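You operate a simulated robot arm through the tools that you are given. There is no shell and no other tool.

Carry out the task below with a simulated two-armed robot. There is one attempt and no reset: what you move stays moved.

JOB
Output off, recall the stored values, amps as on the card, output on.
Fine: All on the power rack, by the rack test card. One push of RECALL; the recalled volts stay.

The check looks at the end state, three seconds after you hand in, the way a careful person would. Anything else that was tipped, shoved, dropped, spilled or broken makes it a failure.

ROBOT AND FRAMES
Two 7-joint arms with three-finger grippers on one trunk that stands fixed in place. Base frame: the origin is at the foot of the trunk, x ahead of it, y to its left, z up. Readings come in m, rad, newtons and seconds.
The left shoulder is at [0.07, 0.165, 1.238], the right one opposite. With the tool pointing down near the work surface each hand reaches from about 0.1 to 0.8 m from the base axis, measured 20 degrees to its own side. Payload 3.91 kg a hand.
The tool frame of a hand sits at the grasp point between the pads (the TCP): z along the fingers, y along the line on which they close. The tips reach 0.03 m beyond it. The gripper opens to 0.116 m. The gripper's body begins 0.073 m behind the TCP.
Orientation is told as [roll, pitch, yaw] about the base's x, y, z axes, in that order, counted from this pose: with the fingers straight down and closing along the base's y, the tool's x points along the base's -x, its y along +y and its z along -z.

CONTROLS
- The arms move only by the tool jog_arm. It takes "left_plan", "right_plan" or both (then of equal length, played together; a hand with none holds still); each is a list of rows, each a list of 7 numbers: the gripper command, from -1 (fully open) to 1 (shut), values between in proportion, then the shift along the base's x, y, z in cm, then the turn, a rotation vector about the base's x, y, z in degrees. In form: [[fingers, tx, ty, tz, wx, wy, wz], ...]. A call has 1 to 20 rows; each row is the pose to reach, as a shift and turn from the pose commanded when the call began. A row lasts 0.2 s, in which the tool goes at most 0.05 m and 0.15 rad; a call with a longer step from one row to the next is refused whole, and so is a gripper value outside its range. Where a pose cannot be reached the arm comes as near as it can. A force on the tool above 50 N (or 10 N above the force at the start of the call, whichever is more), or a blocked arm, ends the call early, and 0.2 s more pass. The fingers move at their own pace (about 0.153 m/s each) and stop on an object; they squeeze with about 20 N. The grip force told is the motor's: it shows also when the fingers shut on nothing. Time passes only in rows, and 0.2 s behind the last, so rows that repeat a pose let the fingers close. It gives the time, the measured TCP pose, the force on the tool (base axes), the opening and the grip force at its end, in the units of the frame above (readings bear some noise), with the torque about the TCP (base axes, N m) and any sound that the robot's microphone picked up.
- Cameras (640 x 400 px; columns grow to the right, rows downward): "scene" is now at [0.1484, 0.0098, 1.5602]; the picture's right is [0.09, -1.00, 0.00], its down [-0.45, -0.04, -0.89] and it looks along [0.89, 0.08, -0.46] (base axes); focal length 214 px, centre (320, 200). "left" rides on the left gripper at [0.075, 0.017, -0.088] in its tool frame; the picture's right is [-0.22, 0.97, 0.00], its down [-0.70, -0.16, -0.70] and it looks along [-0.68, -0.16, 0.71] (tool axes); focal length 247 px, centre (320, 200). "right" rides on the right gripper at [0.052, 0.056, -0.088] in its tool frame; the picture's right is [-0.73, 0.68, 0.00], its down [-0.49, -0.52, -0.70] and it looks along [-0.48, -0.51, 0.71] (tool axes); focal length 247 px, centre (320, 200). There is no depth. A picture from a camera that has moved, and an enlarged one, comes with that camera's place and axes in the base frame and with its lens. The place of the scene camera against the robot may be out by one fixed shift of up to 0.018 m in any direction.
- get_image(camera): a new picture of that camera. It takes no simulated time.
- slide_trunk(by): slides the trunk up (or, below 0, down) by that many m; the arms and the scene camera ride with it, the base frame stays. It gives what a move gives, with no picture.
- turn_head(pan, tilt): turns the head with the scene camera to pan (to the left, within 1.501 rad either way) and tilt (down, from -0.506 to 1.204), counted from straight ahead of the robot. It gives what a move gives.
- inspect(camera, box): a new picture of the part [left, top, right, bottom] of that camera's present view, enlarged. It takes no simulated time.
- finish_job(): hands the job in; it is judged then, once.

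Places have to be worked out from the pictures, the camera data and where the tool is seen. Open the grippers and draw the arms clear of the work before you hand the job in, unless the task says otherwise.

The tools are called as name(argument=value, ...) on one line, values as JSON. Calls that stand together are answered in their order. jog_arm: Moves the arms, as the interface text tells. Its arguments: {"type":"object","properties":{"left_plan":{"type":"array"},"right_plan":{"type":"array"}},"required":[]} The other tools are called the same way: slide_trunk (by) slides the trunk up or down; turn_head (pan, tilt) turns the head that bears the scene camera; get_image (camera) takes a picture; inspect (camera, box) takes an enlarged picture of a part of a camera's view; finish_job () hands the job in.

At the start:

```text
time: 0.0
left_position: [0.4756, 0.3529, 1.5173]
left_tool_rot: [0.0, -0.001, 0.001]
left_contact_force: [0.4, -0.2, -0.2]
left_wrist_torque: [-0.04, -0.01, -0.02]
left_gripper_width: 0.1159
left_grip_force: 0.1
right_position: [0.4921, -0.1465, 1.4988]
right_tool_rot: [-0.001, -0.002, 0.002]
right_contact_force: [0.2, -0.2, 1.0]
right_wrist_torque: [-0.01, -0.02, -0.01]
right_gripper_width: 0.1158
right_grip_force: 0.1
trunk travel left (down, up): [-0.775, 0.065]
head pan, tilt: [0.091, 0.473]
```

scene: 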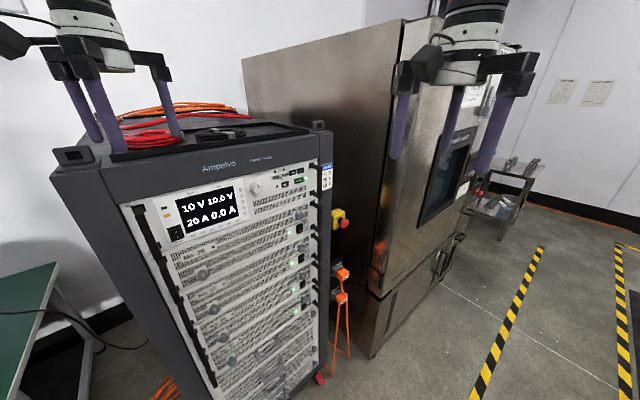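
right: 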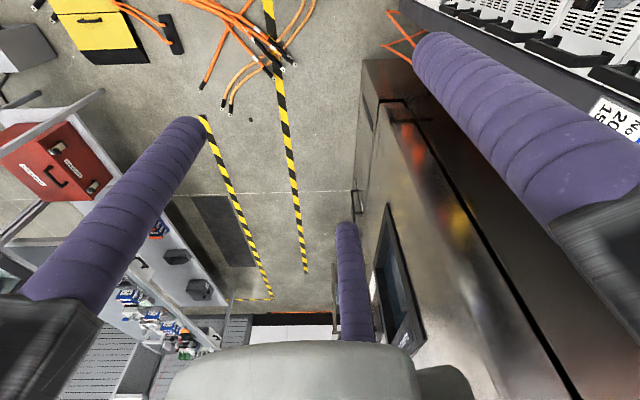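
left: 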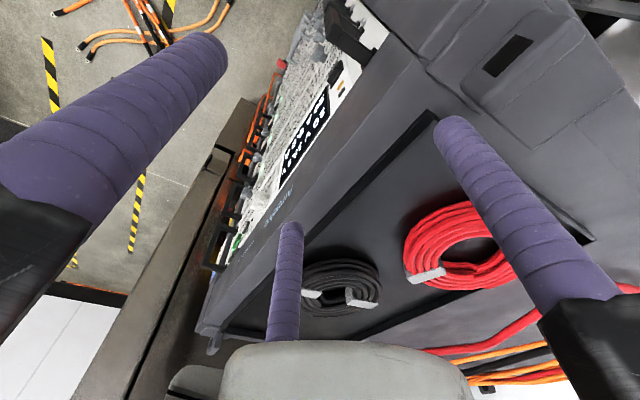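

The scene shows a power rack with a display and a card on its right upright. I enlarge the panel and the card first.

inspect(camera="scene", box=[140, 160, 340, 285])

inspect(camera="scene", box=[240, 155, 340, 217])

inspect(camera="scene", box=[310, 155, 342, 195])

inspect(camera="right", box=[560, 60, 640, 160])

inspect(camera="scene", box=[540, 70, 630, 115])

```text
3.20 times, centred on (240, 222) of scene
camera zoom: at [0.1484, 0.0098, 1.5602], right [0.09, -1.0, 0.0], down [-0.45, -0.04, -0.89], along [0.89, 0.08, -0.46], focal length 686 px, centre (576, 128)
```

zoom: 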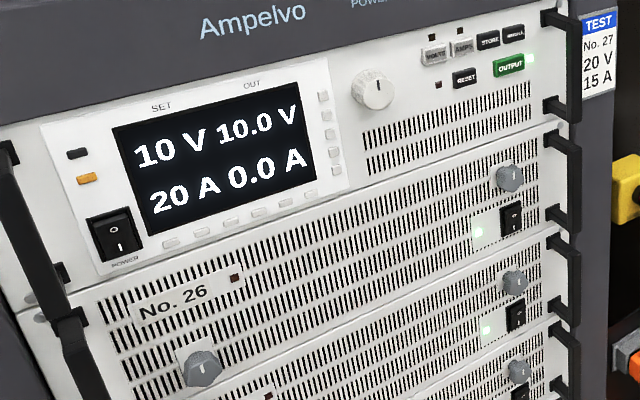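

```text
6.40 times, centred on (290, 186) of scene
camera zoom: at [0.1484, 0.0098, 1.5602], right [0.09, -1.0, 0.0], down [-0.45, -0.04, -0.89], along [0.89, 0.08, -0.46], focal length 1373 px, centre (512, 290)
```

zoom: 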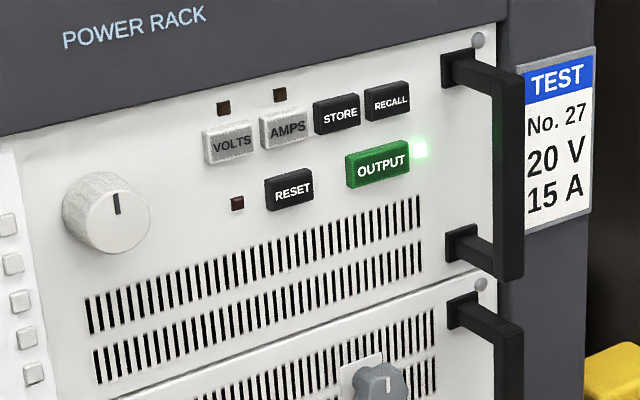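

```text
10.00 times, centred on (326, 175) of scene
camera zoom: at [0.1484, 0.0098, 1.5602], right [0.09, -1.0, 0.0], down [-0.45, -0.04, -0.89], along [0.89, 0.08, -0.46], focal length 2145 px, centre (260, 450)
```

zoom: 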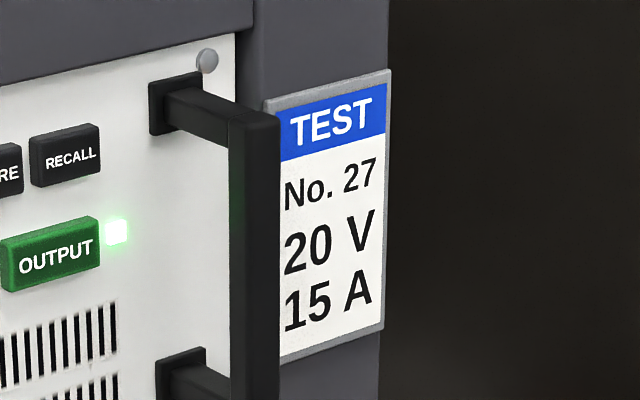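

```text
4.00 times, centred on (600, 110) of right
camera zoom: at [0.4384, -0.0909, 1.5864], right [0.73, 0.68, 0.0], down [0.49, -0.52, 0.7], along [0.48, -0.51, -0.71], focal length 988 px, centre (-800, 560)
```

zoom: 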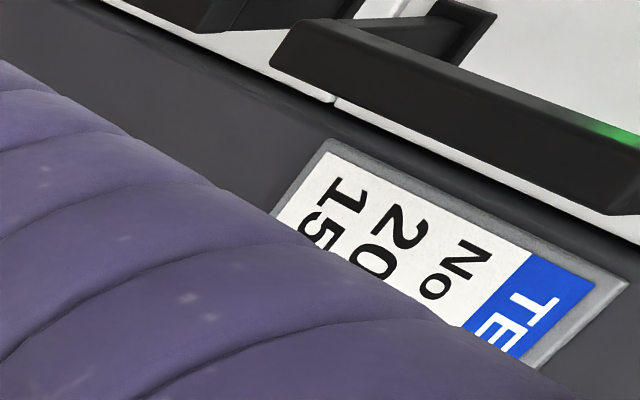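

```text
7.11 times, centred on (585, 92) of scene
camera zoom: at [0.1484, 0.0098, 1.5602], right [0.09, -1.0, 0.0], down [-0.45, -0.04, -0.89], along [0.89, 0.08, -0.46], focal length 1525 px, centre (-1564, 964)
```

zoom: 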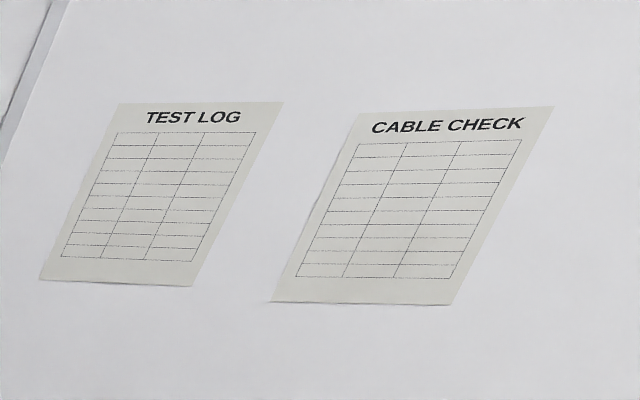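

The card visible says No. 27, 20 V, 15 A, while a label on the second unit says No. 26, so I must check which card goes with this rack. I look around with the head.

turn_head(pan=0.3, tilt=0.8)

get_image(camera="scene")

inspect(camera="scene", box=[160, 20, 480, 220])

inspect(camera="scene", box=[160, 200, 480, 400])

turn_head(pan=-0.5, tilt=0.4)

get_image(camera="scene")

turn_head(pan=1.0, tilt=0.5)

get_image(camera="scene")

```text
time: 0.8
left_position: [0.4747, 0.3518, 1.5176]
left_tool_rot: [-0.001, 0.001, 0.0]
left_contact_force: [-1.1, -0.2, -0.2]
left_wrist_torque: [-0.01, -0.01, -0.03]
left_gripper_width: 0.1161
left_grip_force: 0.0
right_position: [0.4931, -0.1462, 1.4991]
right_tool_rot: [-0.001, -0.003, 0.0]
right_contact_force: [0.2, 1.2, 0.4]
right_wrist_torque: [0.03, 0.01, 0.0]
right_gripper_width: 0.1161
right_grip_force: 0.1
trunk travel left (down, up): [-0.775, 0.065]
head pan, tilt: [0.3, 0.799]
```

```text
taken
camera scene: at [0.1344, 0.0253, 1.5319], right [0.3, -0.96, 0.0], down [-0.68, -0.21, -0.7], along [0.67, 0.21, -0.72], focal length 214 px, centre (320, 200)
```

scene: 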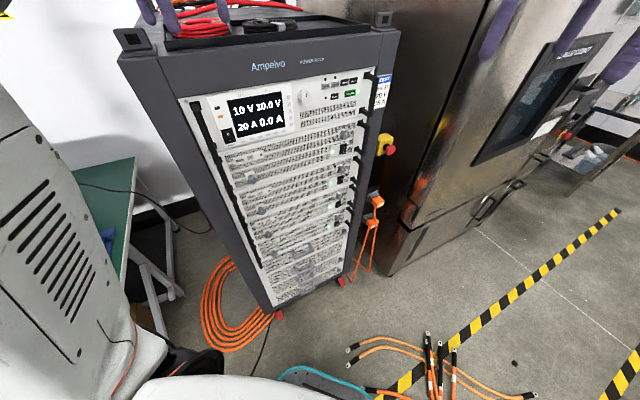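

```text
2.00 times, centred on (320, 120) of scene
camera zoom: at [0.1344, 0.0253, 1.5319], right [0.3, -0.96, 0.0], down [-0.68, -0.21, -0.7], along [0.67, 0.21, -0.72], focal length 429 px, centre (320, 360)
```

zoom: 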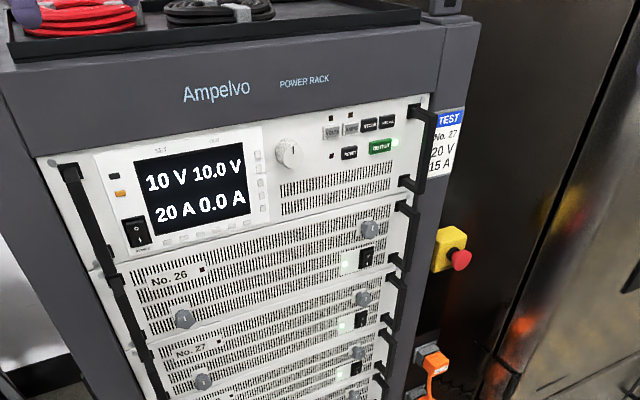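

```text
2.00 times, centred on (320, 300) of scene
camera zoom: at [0.1344, 0.0253, 1.5319], right [0.3, -0.96, 0.0], down [-0.68, -0.21, -0.7], along [0.67, 0.21, -0.72], focal length 429 px, centre (320, 0)
```

zoom: 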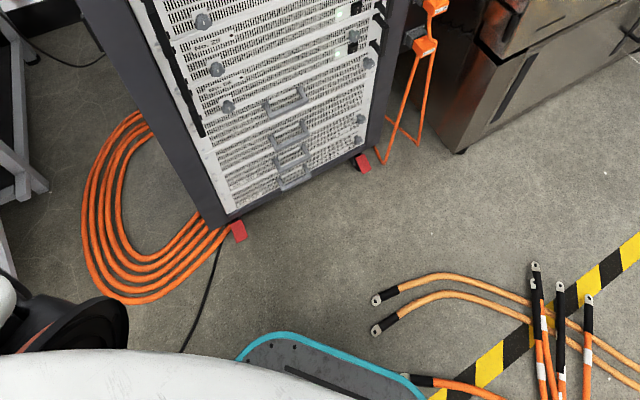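

```text
time: 1.9
left_position: [0.4753, 0.3513, 1.5166]
left_tool_rot: [0.0, 0.0, 0.001]
left_contact_force: [-0.1, 0.1, -0.6]
left_wrist_torque: [0.02, -0.01, 0.01]
left_gripper_width: 0.1158
left_grip_force: 0.1
right_position: [0.4921, -0.147, 1.4986]
right_tool_rot: [-0.001, -0.004, 0.002]
right_contact_force: [0.1, 0.2, -0.2]
right_wrist_torque: [0.01, -0.03, 0.01]
right_gripper_width: 0.1159
right_grip_force: 0.1
trunk travel left (down, up): [-0.775, 0.065]
head pan, tilt: [-0.499, 0.4]
```

```text
taken
camera scene: at [0.1387, -0.0428, 1.5669], right [-0.48, -0.88, 0.0], down [-0.34, 0.19, -0.92], along [0.81, -0.44, -0.39], focal length 214 px, centre (320, 200)
```

scene: 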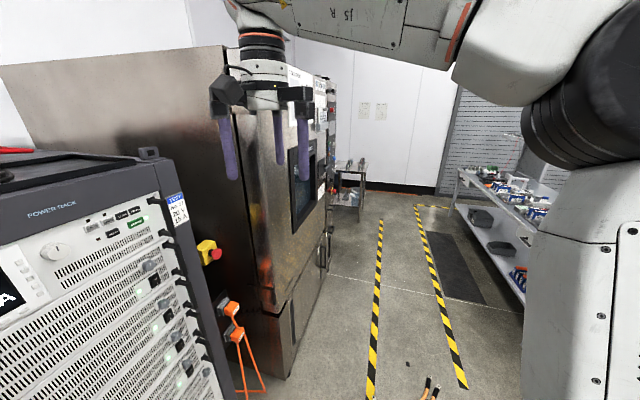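

```text
time: 3.5
left_position: [0.4764, 0.3525, 1.5169]
left_tool_rot: [-0.001, 0.001, 0.001]
left_contact_force: [0.9, 0.4, -0.4]
left_wrist_torque: [0.0, 0.01, 0.02]
left_gripper_width: 0.1158
left_grip_force: 0.0
right_position: [0.4919, -0.1471, 1.499]
right_tool_rot: [0.0, -0.005, 0.002]
right_contact_force: [-0.3, -0.9, -0.4]
right_wrist_torque: [0.0, 0.0, -0.01]
right_gripper_width: 0.116
right_grip_force: 0.2
trunk travel left (down, up): [-0.775, 0.065]
head pan, tilt: [1.0, 0.499]
```

```text
taken
camera scene: at [0.1065, 0.078, 1.5578], right [0.84, -0.54, 0.0], down [-0.26, -0.4, -0.88], along [0.47, 0.74, -0.48], focal length 214 px, centre (320, 200)
```

scene: 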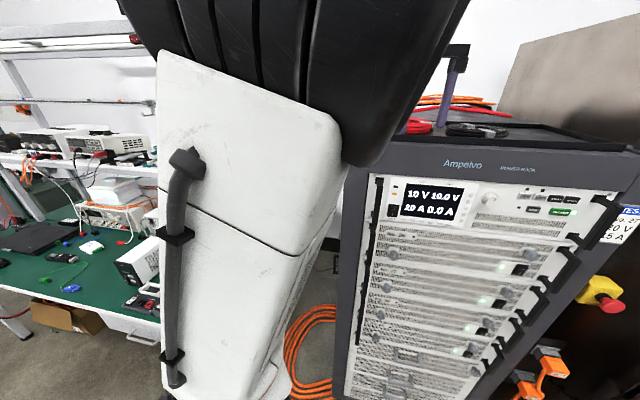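

The units below carry labels No. 26, 27 and so on; the only card on the rack is "TEST No. 27, 20 V, 15 A", and the controls are on the top unit. I inspect the control area from this head pose for triangulation.

inspect(camera="scene", box=[360, 150, 640, 325])

inspect(camera="scene", box=[470, 170, 630, 270])

turn_head(pan=-0.4, tilt=0.4)

inspect(camera="scene", box=[0, 150, 240, 300])

turn_head(pan=0.2, tilt=0.45)

inspect(camera="scene", box=[160, 140, 400, 290])

get_image(camera="scene")

```text
2.29 times, centred on (500, 238) of scene
camera zoom: at [0.1065, 0.078, 1.5578], right [0.84, -0.54, 0.0], down [-0.26, -0.4, -0.88], along [0.47, 0.74, -0.48], focal length 490 px, centre (-91, 114)
```

zoom: 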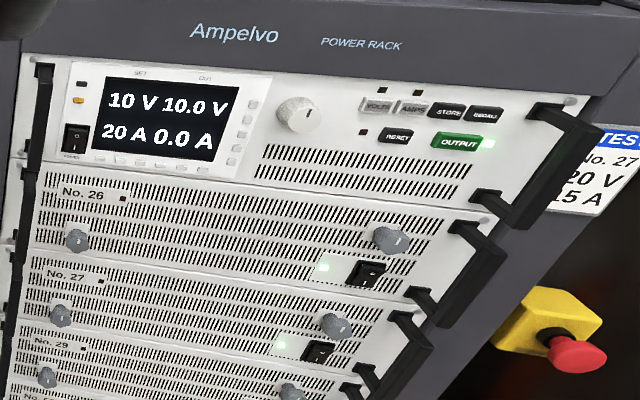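

```text
4.00 times, centred on (550, 220) of scene
camera zoom: at [0.1065, 0.078, 1.5578], right [0.84, -0.54, 0.0], down [-0.26, -0.4, -0.88], along [0.47, 0.74, -0.48], focal length 858 px, centre (-600, 120)
```

zoom: 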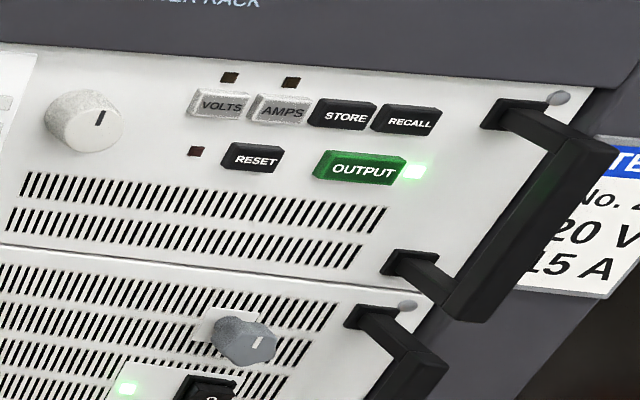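

```text
time: 5.1
left_position: [0.4755, 0.3523, 1.5161]
left_tool_rot: [0.001, 0.001, 0.0]
left_contact_force: [0.2, -0.1, 0.2]
left_wrist_torque: [0.0, -0.03, -0.01]
left_gripper_width: 0.1158
left_grip_force: 0.1
right_position: [0.4919, -0.147, 1.4984]
right_tool_rot: [0.001, -0.004, 0.001]
right_contact_force: [0.2, -0.1, 0.1]
right_wrist_torque: [0.04, -0.01, -0.02]
right_gripper_width: 0.1163
right_grip_force: 0.0
trunk travel left (down, up): [-0.775, 0.065]
head pan, tilt: [-0.4, 0.4]
```

```text
2.67 times, centred on (120, 225) of scene
camera zoom: at [0.1427, -0.0345, 1.5669], right [-0.39, -0.92, 0.0], down [-0.36, 0.15, -0.92], along [0.85, -0.36, -0.39], focal length 572 px, centre (853, 133)
```

zoom: 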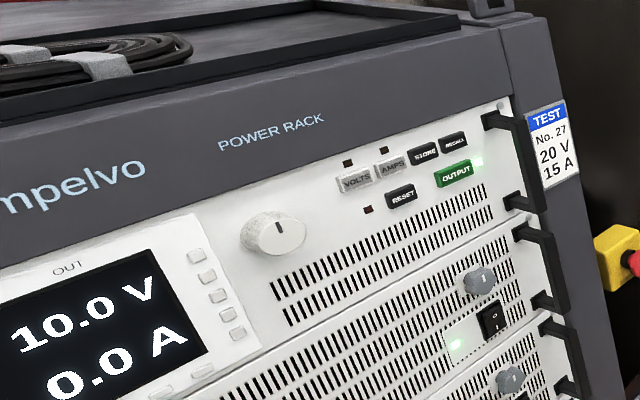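

```text
time: 6.1
left_position: [0.476, 0.351, 1.5169]
left_tool_rot: [0.0, 0.001, 0.0]
left_contact_force: [0.5, -0.3, -0.2]
left_wrist_torque: [-0.02, -0.02, 0.02]
left_gripper_width: 0.1161
left_grip_force: 0.1
right_position: [0.4916, -0.1467, 1.4988]
right_tool_rot: [0.001, -0.004, 0.001]
right_contact_force: [-0.1, 0.2, 0.3]
right_wrist_torque: [-0.01, 0.04, 0.01]
right_gripper_width: 0.1159
right_grip_force: 0.0
trunk travel left (down, up): [-0.775, 0.065]
head pan, tilt: [0.201, 0.45]
```

```text
2.67 times, centred on (280, 215) of scene
camera zoom: at [0.1474, 0.0197, 1.5623], right [0.2, -0.98, 0.0], down [-0.43, -0.09, -0.9], along [0.88, 0.18, -0.44], focal length 572 px, centre (427, 160)
```

zoom: 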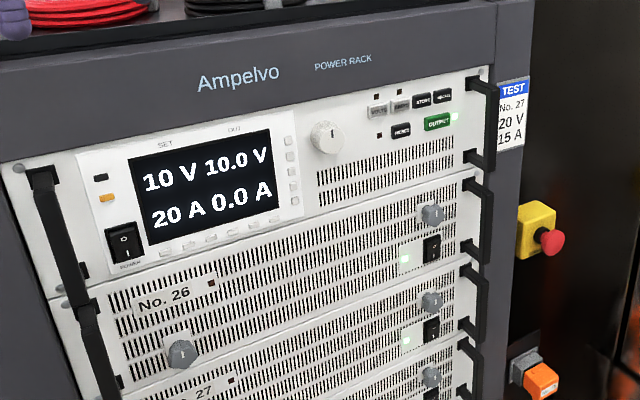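

```text
taken
camera scene: at [0.1474, 0.0197, 1.5623], right [0.2, -0.98, 0.0], down [-0.43, -0.09, -0.9], along [0.88, 0.18, -0.44], focal length 214 px, centre (320, 200)
```

scene: 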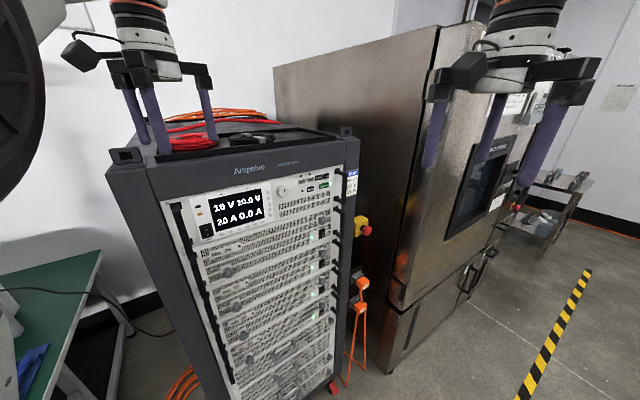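

Triangulating roughly: OUTPUT is near (0.75, 0.13, 1.31), the knob near (0.64, 0.22, 1.33), and the panel faces about (-0.75, -0.65, 0). I draw the left hand back off the rack and pitch the right hand to horizontal, with its fingers shutting.

jog_arm(right_plan=[[1, -0.5, 0, -1, 0, -8, 0], [1, -1, 0, -2, 0, -16, 0], [1, -1.5, 0, -3, 0, -24, 0], [1, -2, 0, -4, 0, -32, 0], [1, -2.5, 0, -5, 0, -40, 0], [1, -3, 0, -6, 0, -48, 0], [1, -3.5, 0, -7, 0, -56, 0], [1, -4, 0, -8, 0, -64, 0], [1, -4.5, 0, -9, 0, -72, 0], [1, -5, 0, -10, 0, -80, 0], [1, -5, 0, -11, 0, -88, 0], [1, -5, 0, -12, 0, -90, 0]], left_plan=[[-1, -1, 0, 1, 0, 0, 0], [-1, -2, 0, 2, 0, 0, 0], [-1, -4, 0, 3, 0, 0, 0], [-1, -6, 0, 3, 0, 0, 0], [-1, -8, 0, 3, 0, 0, 0], [-1, -10, 0, 3, 0, 0, 0], [-1, -12, 0, 3, 0, 0, 0], [-1, -14, 0, 3, 0, 0, 0], [-1, -16, 0, 3, 0, 0, 0], [-1, -18, 0, 3, 0, 0, 0], [-1, -18, 0, 3, 0, 0, 0], [-1, -18, 0, 3, 0, 0, 0]])

get_image(camera="scene")

get_image(camera="right")

get_image(camera="left")

```text
time: 8.7
left_position: [0.3436, 0.406, 1.5549]
left_tool_rot: [-0.052, 0.006, 0.013]
left_contact_force: [0.0, -0.3, -0.8]
left_wrist_torque: [0.02, 0.0, 0.01]
left_gripper_width: 0.1159
left_grip_force: 0.0
left hand out of reach, approached as far as the arm can: row 6, 7, 8, 9, 10, 11, 12
right_position: [0.4867, -0.1148, 1.4279]
right_tool_rot: [-2.655, -1.566, 2.655]
right_contact_force: [0.2, 0.7, 0.4]
right_wrist_torque: [0.0, -0.02, 0.02]
right_gripper_width: 0.0092
right_grip_force: 20.0
right hand out of reach, approached as far as the arm can: row 10, 11, 12
trunk travel left (down, up): [-0.775, 0.065]
head pan, tilt: [0.201, 0.45]
```

```text
taken
camera scene: at [0.1461, 0.0164, 1.5565], right [0.16, -0.99, 0.0], down [-0.48, -0.08, -0.87], along [0.86, 0.14, -0.49], focal length 214 px, centre (320, 200)
```

scene: 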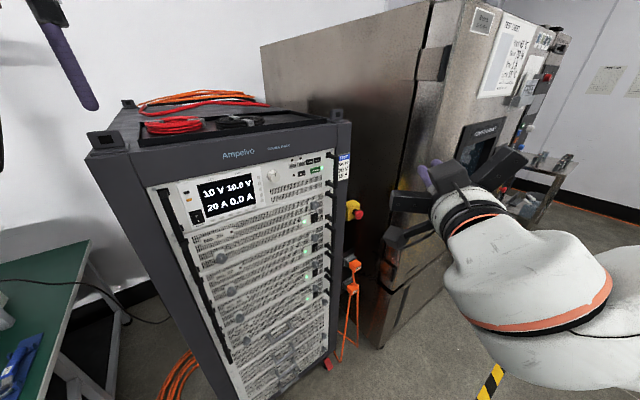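

```text
taken
camera right: at [0.3977, -0.059, 1.3763], right [0.0, 0.68, 0.73], down [-0.7, -0.52, 0.48], along [0.71, -0.51, 0.48], focal length 247 px, centre (320, 200)
```

right: 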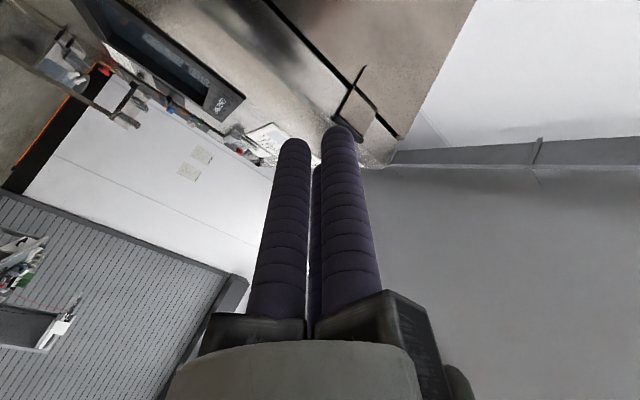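

```text
taken
camera left: at [0.268, 0.4279, 1.6418], right [0.21, 0.98, -0.05], down [0.7, -0.12, 0.7], along [0.68, -0.19, -0.71], focal length 247 px, centre (320, 200)
```

left: 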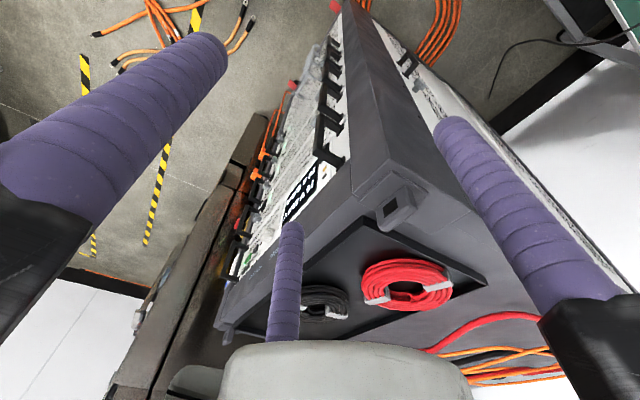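

The right hand is now horizontal, but held too close to the body to get fully back. I move it forward and left while yawing toward the rack, in a safe small step to see how the commanded pose counts.

jog_arm(right_plan=[[1, 2, 1, -1, 0, 0, 8], [1, 4, 2, -2, 0, 0, 16], [1, 6, 3, -3, 0, 0, 24], [1, 8, 4, -4, 0, 0, 32], [1, 9, 5, -4, 0, 0, 40], [1, 9, 5, -4, 0, 0, 40]])

get_image(camera="scene")

get_image(camera="right")

inspect(camera="scene", box=[240, 120, 440, 245])

```text
time: 10.1
left_position: [0.3435, 0.4063, 1.5542]
left_tool_rot: [-0.052, 0.006, 0.012]
left_contact_force: [-0.8, 0.4, 0.6]
left_wrist_torque: [-0.02, 0.0, 0.02]
left_gripper_width: 0.1159
left_grip_force: 0.0
right_position: [0.5778, -0.0634, 1.3894]
right_tool_rot: [-2.447, -1.565, -3.137]
right_contact_force: [0.3, 0.4, 0.6]
right_wrist_torque: [0.0, 0.0, -0.02]
right_gripper_width: 0.0091
right_grip_force: 20.0
trunk travel left (down, up): [-0.775, 0.065]
head pan, tilt: [0.201, 0.45]
```

```text
taken
camera scene: at [0.146, 0.0162, 1.5572], right [0.16, -0.99, 0.0], down [-0.48, -0.08, -0.87], along [0.86, 0.14, -0.49], focal length 214 px, centre (320, 200)
```

scene: 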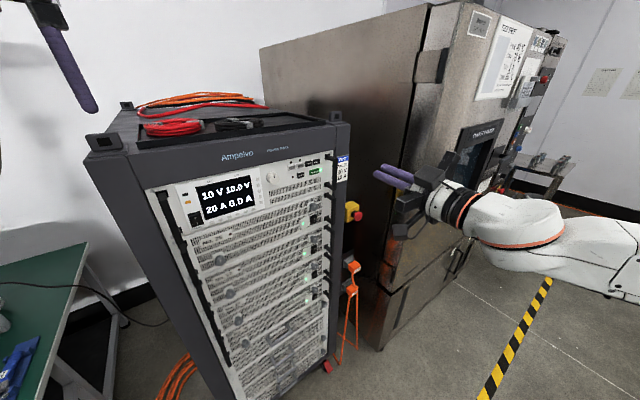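

```text
taken
camera right: at [0.4731, -0.0774, 1.3364], right [-0.44, 0.52, 0.73], down [-0.2, -0.85, 0.49], along [0.87, 0.07, 0.48], focal length 247 px, centre (320, 200)
```

right: 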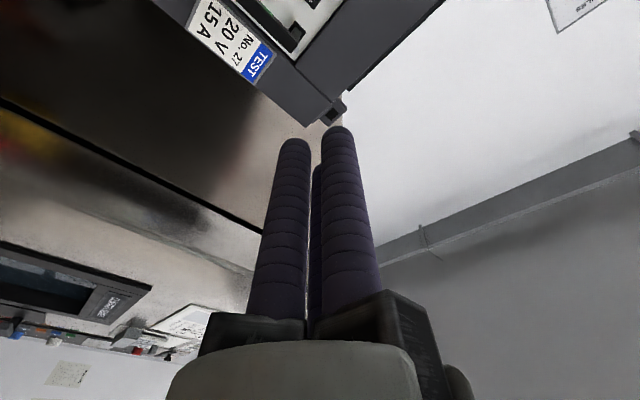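

```text
3.20 times, centred on (340, 182) of scene
camera zoom: at [0.146, 0.0162, 1.5572], right [0.16, -0.99, 0.0], down [-0.48, -0.08, -0.87], along [0.86, 0.14, -0.49], focal length 686 px, centre (256, 256)
```

zoom: 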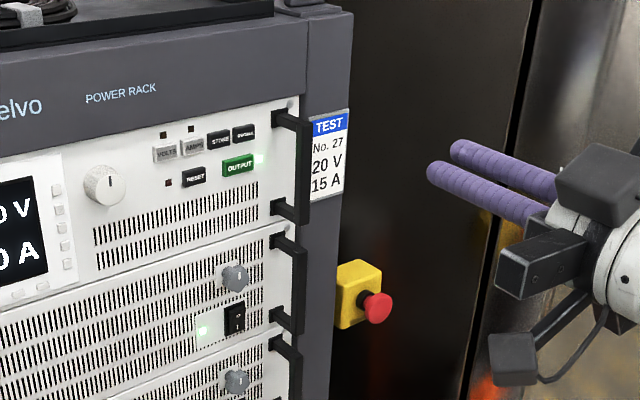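

The commanded pose follows the pose actually reached, and the gripper turns out to have three rod fingers closing centrally, about 13 mm from the axis when shut. I'll press with a single leading finger by tilting the hand, so I roll 90° about the tool axis to put the lone finger (+y) on top, staying about 0.25 m from the panel.

jog_arm(right_plan=[[1, 0, 0, 0, 6.128, 5.144, 0], [1, 0, 0, 0, 12.256, 10.288, 0], [1, 0, 0, 0, 18.384, 15.432, 0], [1, 0, 0, 0, 24.512, 20.576, 0], [1, 0, 0, 0, 30.64, 25.72, 0], [1, 0, 0, 0, 36.768, 30.864, 0], [1, 0, 0, 0, 42.896, 36.008, 0], [1, 0, 0, 0, 49.024, 41.152, 0], [1, 0, 0, 0, 55.152, 46.296, 0], [1, 0, 0, 0, 61.28, 51.44, 0], [1, 0, 0, 0, 67.408, 56.584, 0], [1, 0, 0, 0, 68.94, 57.87, 0], [1, 0, 0, 0, 68.94, 57.87, 0]])

get_image(camera="right")

get_image(camera="scene")

```text
time: 12.9
left_position: [0.3439, 0.4054, 1.5536]
left_tool_rot: [-0.05, 0.004, 0.01]
left_contact_force: [0.9, -0.1, 0.1]
left_wrist_torque: [0.0, -0.02, 0.0]
left_gripper_width: 0.116
left_grip_force: 0.1
right_position: [0.5791, -0.0651, 1.3875]
right_tool_rot: [1.571, 0.0, -0.873]
right_contact_force: [0.5, -0.4, 0.1]
right_wrist_torque: [-0.02, 0.04, -0.02]
right_gripper_width: 0.0092
right_grip_force: 20.2
trunk travel left (down, up): [-0.775, 0.065]
head pan, tilt: [0.201, 0.45]
```

```text
taken
camera right: at [0.4756, -0.0816, 1.4432], right [0.47, -0.56, 0.68], down [-0.23, -0.82, -0.52], along [0.85, 0.09, -0.51], focal length 247 px, centre (320, 200)
```

right: 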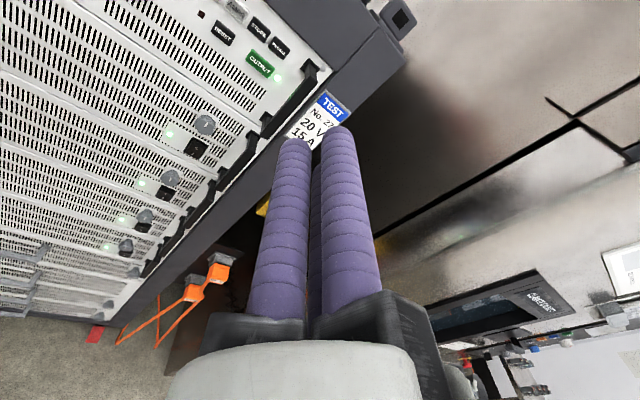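

```text
taken
camera scene: at [0.1473, 0.0153, 1.5585], right [0.15, -0.99, 0.0], down [-0.47, -0.07, -0.88], along [0.87, 0.13, -0.47], focal length 214 px, centre (320, 200)
```

scene: 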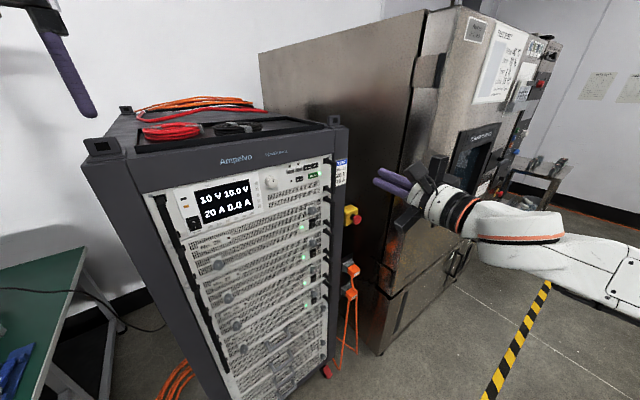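

The view is good; the panel appears to the upper left. I enlarge the control area in the right camera, then shift the hand leftward to get a second viewpoint for triangulation.

inspect(camera="right", box=[190, 0, 350, 100])

jog_arm(right_plan=[[1, -2, 2.5, 0, 0, 0, 0], [1, -5, 5.5, 1, 0, 0, 0], [1, -8, 8.5, 2, 0, 0, 0], [1, -8, 9.5, 2, 0, 0, 0], [1, -8, 9.5, 2, 0, 0, 0]])

get_image(camera="right")

get_image(camera="scene")

```text
4.00 times, centred on (270, 50) of right
camera zoom: at [0.4756, -0.0816, 1.4432], right [0.47, -0.56, 0.68], down [-0.23, -0.82, -0.52], along [0.85, 0.09, -0.51], focal length 988 px, centre (520, 800)
```

zoom: 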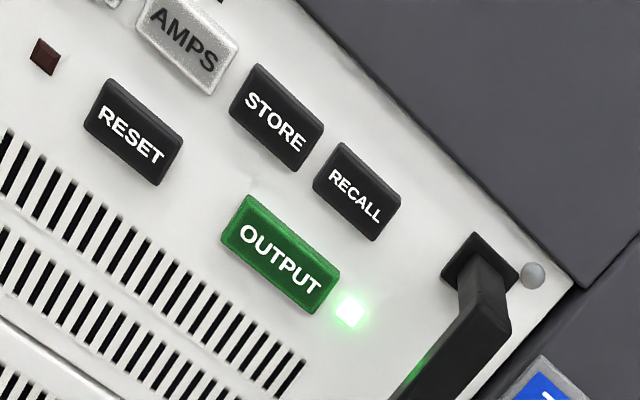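

```text
time: 14.1
left_position: [0.3435, 0.4046, 1.5558]
left_tool_rot: [-0.05, 0.006, 0.01]
left_contact_force: [0.2, -0.8, 0.0]
left_wrist_torque: [0.01, 0.0, -0.01]
left_gripper_width: 0.1159
left_grip_force: 0.0
right_position: [0.4958, 0.029, 1.4074]
right_tool_rot: [1.57, 0.0, -0.877]
right_contact_force: [0.1, 0.3, 0.2]
right_wrist_torque: [0.02, 0.0, 0.01]
right_gripper_width: 0.0091
right_grip_force: 19.6
trunk travel left (down, up): [-0.775, 0.065]
head pan, tilt: [0.201, 0.45]
```

```text
taken
camera right: at [0.3943, 0.0137, 1.4624], right [0.47, -0.56, 0.68], down [-0.23, -0.82, -0.52], along [0.85, 0.09, -0.51], focal length 247 px, centre (320, 200)
```

right: 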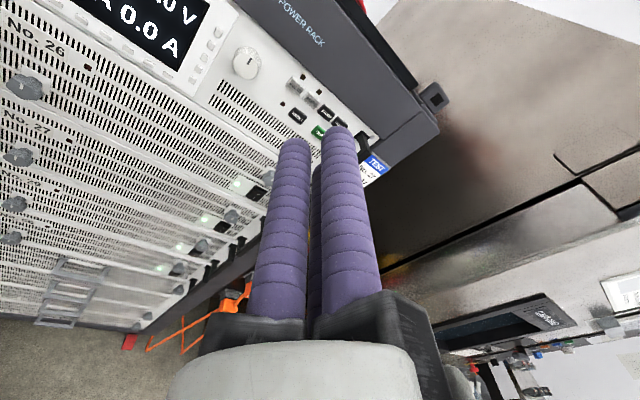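

```text
taken
camera scene: at [0.1471, 0.0142, 1.5591], right [0.15, -0.99, 0.0], down [-0.46, -0.07, -0.88], along [0.87, 0.13, -0.47], focal length 214 px, centre (320, 200)
```

scene: 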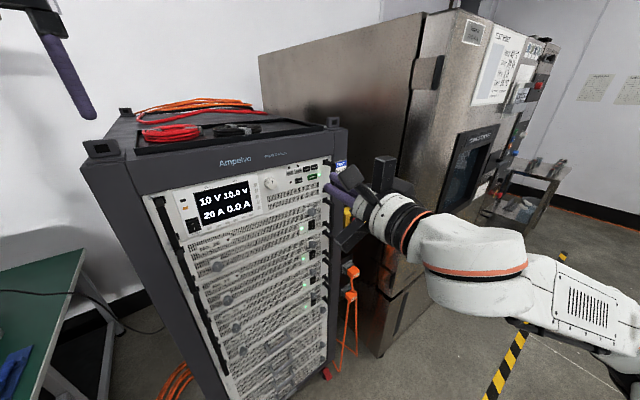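

Buttons are still visible between the fingers and the header. I enlarge this second view.

inspect(camera="right", box=[210, 20, 370, 120])

inspect(camera="right", box=[240, 60, 400, 160])

```text
4.00 times, centred on (290, 70) of right
camera zoom: at [0.3943, 0.0137, 1.4624], right [0.47, -0.56, 0.68], down [-0.23, -0.82, -0.52], along [0.85, 0.09, -0.51], focal length 988 px, centre (440, 720)
```

zoom: 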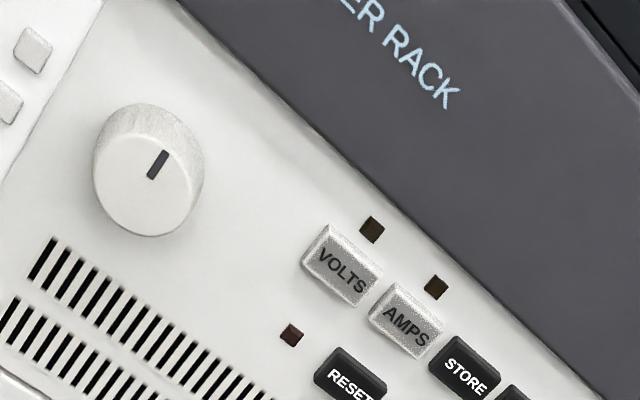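

```text
4.00 times, centred on (320, 110) of right
camera zoom: at [0.3943, 0.0137, 1.4624], right [0.47, -0.56, 0.68], down [-0.23, -0.82, -0.52], along [0.85, 0.09, -0.51], focal length 988 px, centre (320, 560)
```

zoom: 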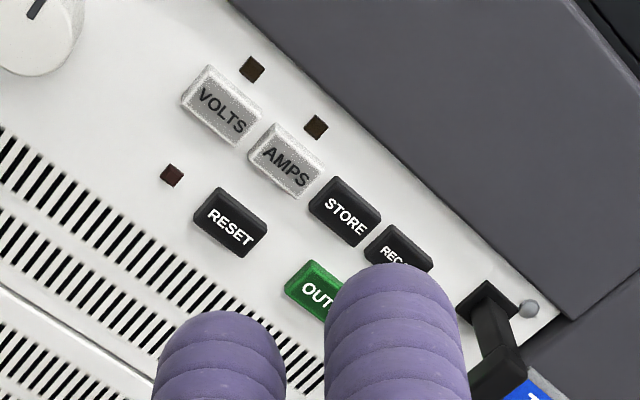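

Triangulated: button faces lie on a plane with inward normal about (0.737, 0.676, 0); OUTPUT (0.740, 0.125, 1.3225), RECALL (0.7435, 0.120, 1.3535), AMPS (0.706, 0.1615, 1.351), and the knob face about (0.640, 0.220, 1.335). I pitch the hand 35° down so the upper lone finger leads, and move in front of OUTPUT at a standoff.

jog_arm(right_plan=[[1, 2, -0.6, -0.9, -4.5, 5.36, 0], [1, 4, -1.2, -1.8, -9.0, 10.72, 0], [1, 6, -1.8, -2.7, -13.5, 16.09, 0], [1, 8, -2.4, -3.6, -18.0, 21.45, 0], [1, 10.4, -2.9, -4.7, -22.5, 26.81, 0], [1, 10.4, -2.9, -4.7, -22.5, 26.81, 0]])

jog_arm(right_plan=[[1, 2, 2, -1, 0, 0, 1.25], [1, 5, 4.5, -2, 0, 0, 2.5], [1, 5, 4.5, -2, 0, 0, 2.5]])

get_image(camera="right")

get_image(camera="scene")

inspect(camera="scene", box=[180, 120, 440, 283])

```text
time: 15.5
left_position: [0.3436, 0.4064, 1.5546]
left_tool_rot: [-0.051, 0.002, 0.011]
left_contact_force: [-0.1, 0.2, 0.0]
left_wrist_torque: [0.03, 0.02, 0.03]
left_gripper_width: 0.1162
left_grip_force: 0.0
right_position: [0.6028, 0.0014, 1.3611]
right_tool_rot: [0.959, -0.002, -0.875]
right_contact_force: [-0.1, 0.7, -0.2]
right_wrist_torque: [-0.02, 0.0, 0.0]
right_gripper_width: 0.0093
right_grip_force: 20.2
trunk travel left (down, up): [-0.775, 0.065]
head pan, tilt: [0.201, 0.45]
```

```text
time: 16.3
left_position: [0.343, 0.4047, 1.5558]
left_tool_rot: [-0.049, 0.001, 0.012]
left_contact_force: [-0.5, -1.2, -0.1]
left_wrist_torque: [0.04, -0.05, -0.02]
left_gripper_width: 0.1158
left_grip_force: 0.1
right_position: [0.6518, 0.0457, 1.3404]
right_tool_rot: [0.963, -0.003, -0.83]
right_contact_force: [-0.2, 0.2, -1.2]
right_wrist_torque: [0.04, 0.02, -0.01]
right_gripper_width: 0.0091
right_grip_force: 20.2
trunk travel left (down, up): [-0.775, 0.065]
head pan, tilt: [0.201, 0.45]
```

```text
taken
camera right: at [0.5862, 0.0564, 1.437], right [0.78, -0.28, 0.56], down [-0.32, -0.95, -0.03], along [0.54, -0.16, -0.83], focal length 247 px, centre (320, 200)
```

right: 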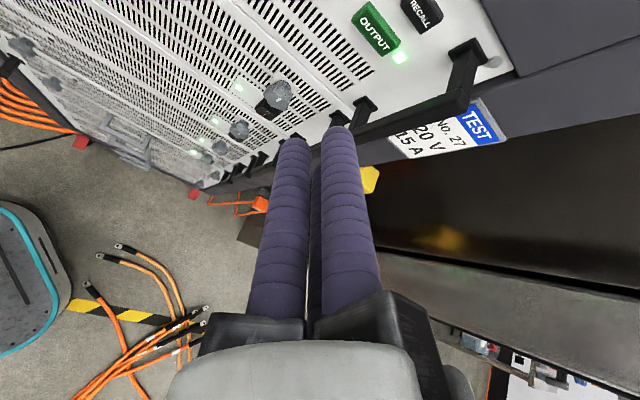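

```text
taken
camera scene: at [0.1473, 0.0132, 1.5601], right [0.15, -0.99, 0.0], down [-0.45, -0.07, -0.89], along [0.88, 0.13, -0.46], focal length 214 px, centre (320, 200)
```

scene: 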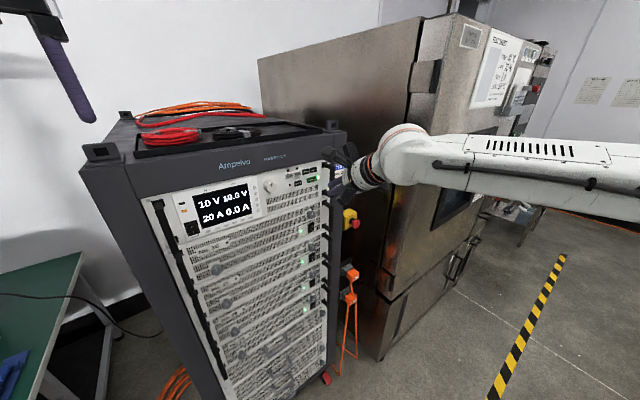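

```text
2.45 times, centred on (310, 202) of scene
camera zoom: at [0.1473, 0.0132, 1.5601], right [0.15, -0.99, 0.0], down [-0.45, -0.07, -0.89], along [0.88, 0.13, -0.46], focal length 526 px, centre (344, 196)
```

zoom: 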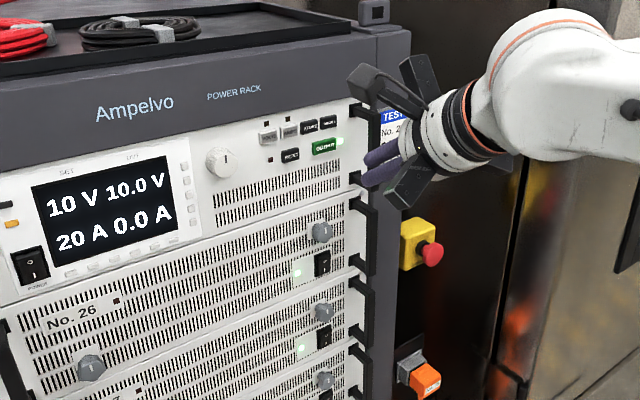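

The hand is aligned (yaw 42.4°, pitch about 35° down) some 8 cm off the button. I enlarge the right view to verify OUTPUT's location from here.

inspect(camera="right", box=[280, 0, 440, 100])

inspect(camera="right", box=[240, 80, 400, 180])

```text
4.00 times, centred on (360, 50) of right
camera zoom: at [0.5862, 0.0564, 1.437], right [0.78, -0.28, 0.56], down [-0.32, -0.95, -0.03], along [0.54, -0.16, -0.83], focal length 988 px, centre (160, 800)
```

zoom: 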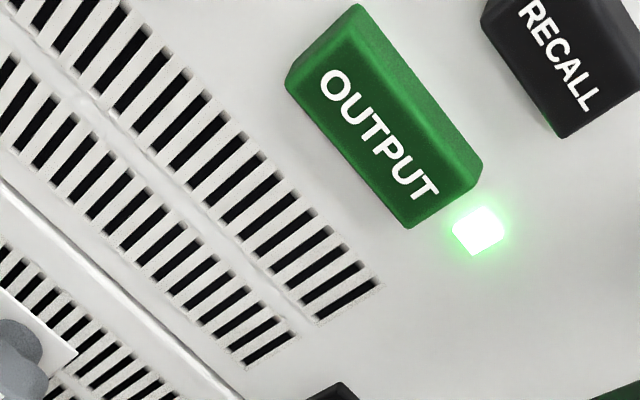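

```text
4.00 times, centred on (320, 130) of right
camera zoom: at [0.5862, 0.0564, 1.437], right [0.78, -0.28, 0.56], down [-0.32, -0.95, -0.03], along [0.54, -0.16, -0.83], focal length 988 px, centre (320, 480)
```

zoom: 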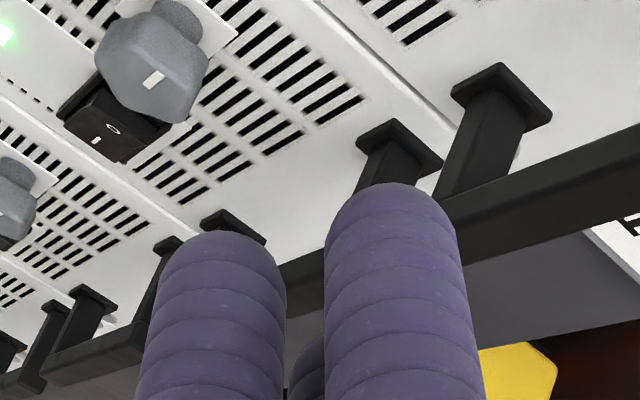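

OUTPUT verified at about (0.739, 0.1255, 1.323). I approach to about 1 cm short of contact, level with it.

jog_arm(right_plan=[[1, 1.8, 1.7, -0.7, 0, 0, 0], [1, 3.6, 3.3, -1.4, 0, 0, 0], [1, 5.5, 5.06, -1.4, 0, 0, 0], [1, 5.5, 5.06, -1.4, 0, 0, 0]])

get_image(camera="right")

inspect(camera="right", box=[240, 60, 400, 160])

inspect(camera="scene", box=[240, 130, 400, 230])

```text
time: 17.3
left_position: [0.3436, 0.4049, 1.5547]
left_tool_rot: [-0.052, 0.002, 0.011]
left_contact_force: [-0.1, 0.0, 0.3]
left_wrist_torque: [0.0, 0.04, -0.03]
left_gripper_width: 0.1162
left_grip_force: 0.1
right_position: [0.7074, 0.0979, 1.3253]
right_tool_rot: [0.96, -0.003, -0.831]
right_contact_force: [-0.4, 0.0, -0.5]
right_wrist_torque: [-0.01, 0.02, 0.01]
right_gripper_width: 0.0092
right_grip_force: 20.1
trunk travel left (down, up): [-0.775, 0.065]
head pan, tilt: [0.201, 0.45]
```

```text
taken
camera right: at [0.6425, 0.1077, 1.4217], right [0.78, -0.28, 0.56], down [-0.32, -0.95, -0.03], along [0.54, -0.16, -0.83], focal length 247 px, centre (320, 200)
```

right: 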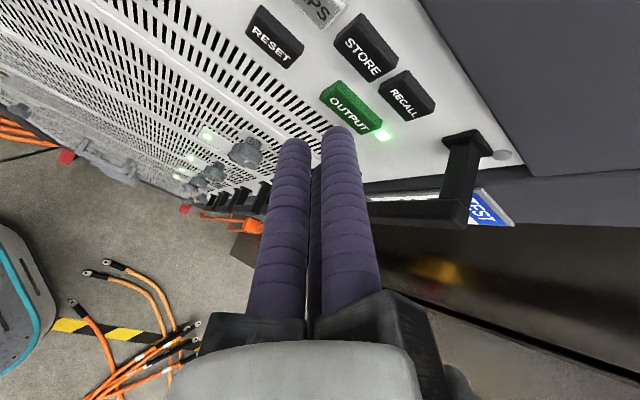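

```text
4.00 times, centred on (320, 110) of right
camera zoom: at [0.6425, 0.1077, 1.4217], right [0.78, -0.28, 0.56], down [-0.32, -0.95, -0.03], along [0.54, -0.16, -0.83], focal length 988 px, centre (320, 560)
```

zoom: 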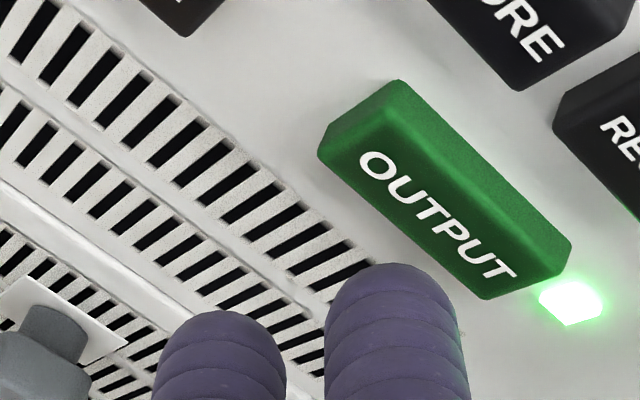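

```text
4.00 times, centred on (320, 180) of scene
camera zoom: at [0.1472, 0.0156, 1.5599], right [0.15, -0.99, 0.0], down [-0.45, -0.07, -0.89], along [0.88, 0.14, -0.46], focal length 858 px, centre (320, 280)
```

zoom: 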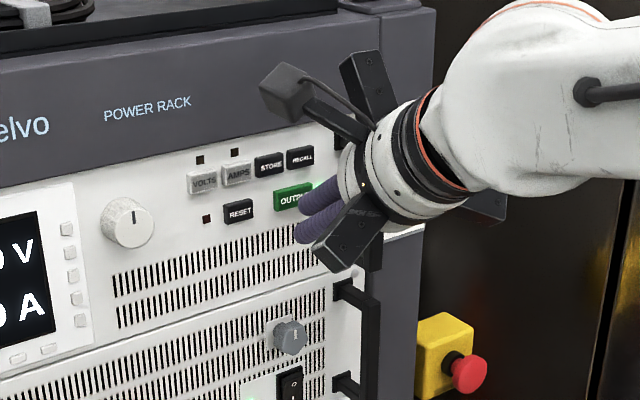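

The fingertip is in line with OUTPUT and about 1 cm short. I press forward along the panel normal in small steps and then check force and LED.

jog_arm(right_plan=[[1, 0.295, 0.27, 0, 0, 0, 0], [1, 0.443, 0.405, 0, 0, 0, 0], [1, 0.59, 0.54, 0, 0, 0, 0], [1, 0.664, 0.607, 0, 0, 0, 0], [1, 0.738, 0.675, 0, 0, 0, 0]])

inspect(camera="right", box=[240, 60, 400, 160])

inspect(camera="scene", box=[160, 130, 400, 280])

```text
time: 18.5
left_position: [0.3444, 0.4059, 1.5534]
left_tool_rot: [-0.052, 0.005, 0.012]
left_contact_force: [0.2, 0.8, -0.9]
left_wrist_torque: [0.0, -0.02, -0.02]
left_gripper_width: 0.1158
left_grip_force: 0.1
right_position: [0.7143, 0.1041, 1.3276]
right_tool_rot: [0.96, -0.003, -0.83]
right_contact_force: [1.0, 0.4, -0.8]
right_wrist_torque: [0.0, 0.02, 0.02]
right_gripper_width: 0.0093
right_grip_force: 19.6
trunk travel left (down, up): [-0.775, 0.065]
head pan, tilt: [0.201, 0.45]
```

```text
4.00 times, centred on (320, 110) of right
camera zoom: at [0.6488, 0.1158, 1.423], right [0.78, -0.28, 0.56], down [-0.32, -0.95, -0.03], along [0.54, -0.16, -0.83], focal length 988 px, centre (320, 560)
```

zoom: 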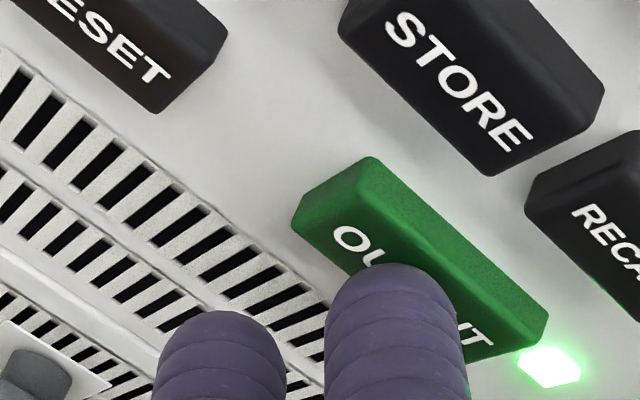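

```text
2.67 times, centred on (280, 205) of scene
camera zoom: at [0.1473, 0.0163, 1.5596], right [0.16, -0.99, 0.0], down [-0.46, -0.07, -0.89], along [0.88, 0.14, -0.46], focal length 572 px, centre (427, 187)
```

zoom: 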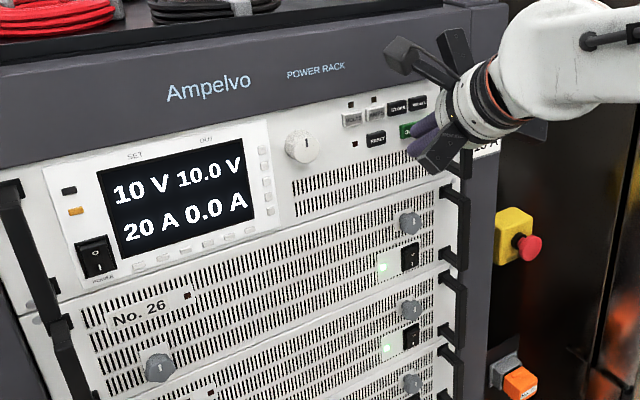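

No contact yet (force near zero). I continue forward in 1 mm steps.

jog_arm(right_plan=[[1, 0.074, 0.0675, 0, 0, 0, 0], [1, 0.148, 0.135, 0, 0, 0, 0], [1, 0.221, 0.2025, 0, 0, 0, 0], [1, 0.295, 0.27, 0, 0, 0, 0]])

inspect(camera="right", box=[240, 60, 400, 160])

inspect(camera="scene", box=[160, 130, 400, 280])

```text
time: 19.5
left_position: [0.3434, 0.4061, 1.5544]
left_tool_rot: [-0.051, 0.002, 0.01]
left_contact_force: [-0.2, -0.5, -0.7]
left_wrist_torque: [0.03, -0.01, 0.01]
left_gripper_width: 0.116
left_grip_force: 0.1
right_position: [0.7168, 0.1068, 1.3271]
right_tool_rot: [0.96, -0.005, -0.832]
right_contact_force: [-2.8, -2.3, 0.7]
right_wrist_torque: [-0.03, -0.01, 0.02]
right_gripper_width: 0.0093
right_grip_force: 20.6
trunk travel left (down, up): [-0.775, 0.065]
head pan, tilt: [0.201, 0.45]
heard: click
```

```text
4.00 times, centred on (320, 110) of right
camera zoom: at [0.651, 0.1179, 1.4231], right [0.78, -0.28, 0.56], down [-0.32, -0.95, -0.03], along [0.54, -0.16, -0.83], focal length 988 px, centre (320, 560)
```

zoom: 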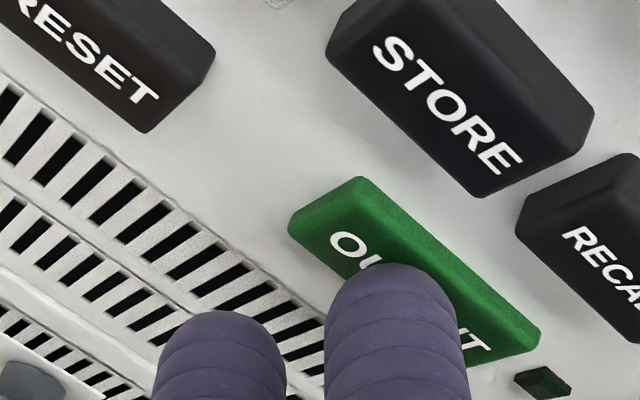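

```text
2.67 times, centred on (280, 205) of scene
camera zoom: at [0.1466, 0.0156, 1.5596], right [0.16, -0.99, 0.0], down [-0.46, -0.07, -0.89], along [0.88, 0.14, -0.46], focal length 572 px, centre (427, 187)
```

zoom: 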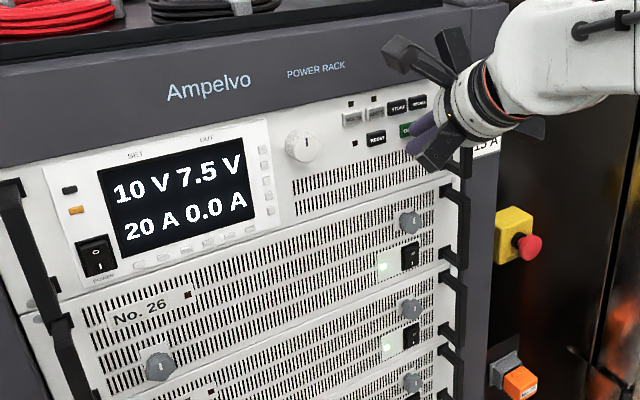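

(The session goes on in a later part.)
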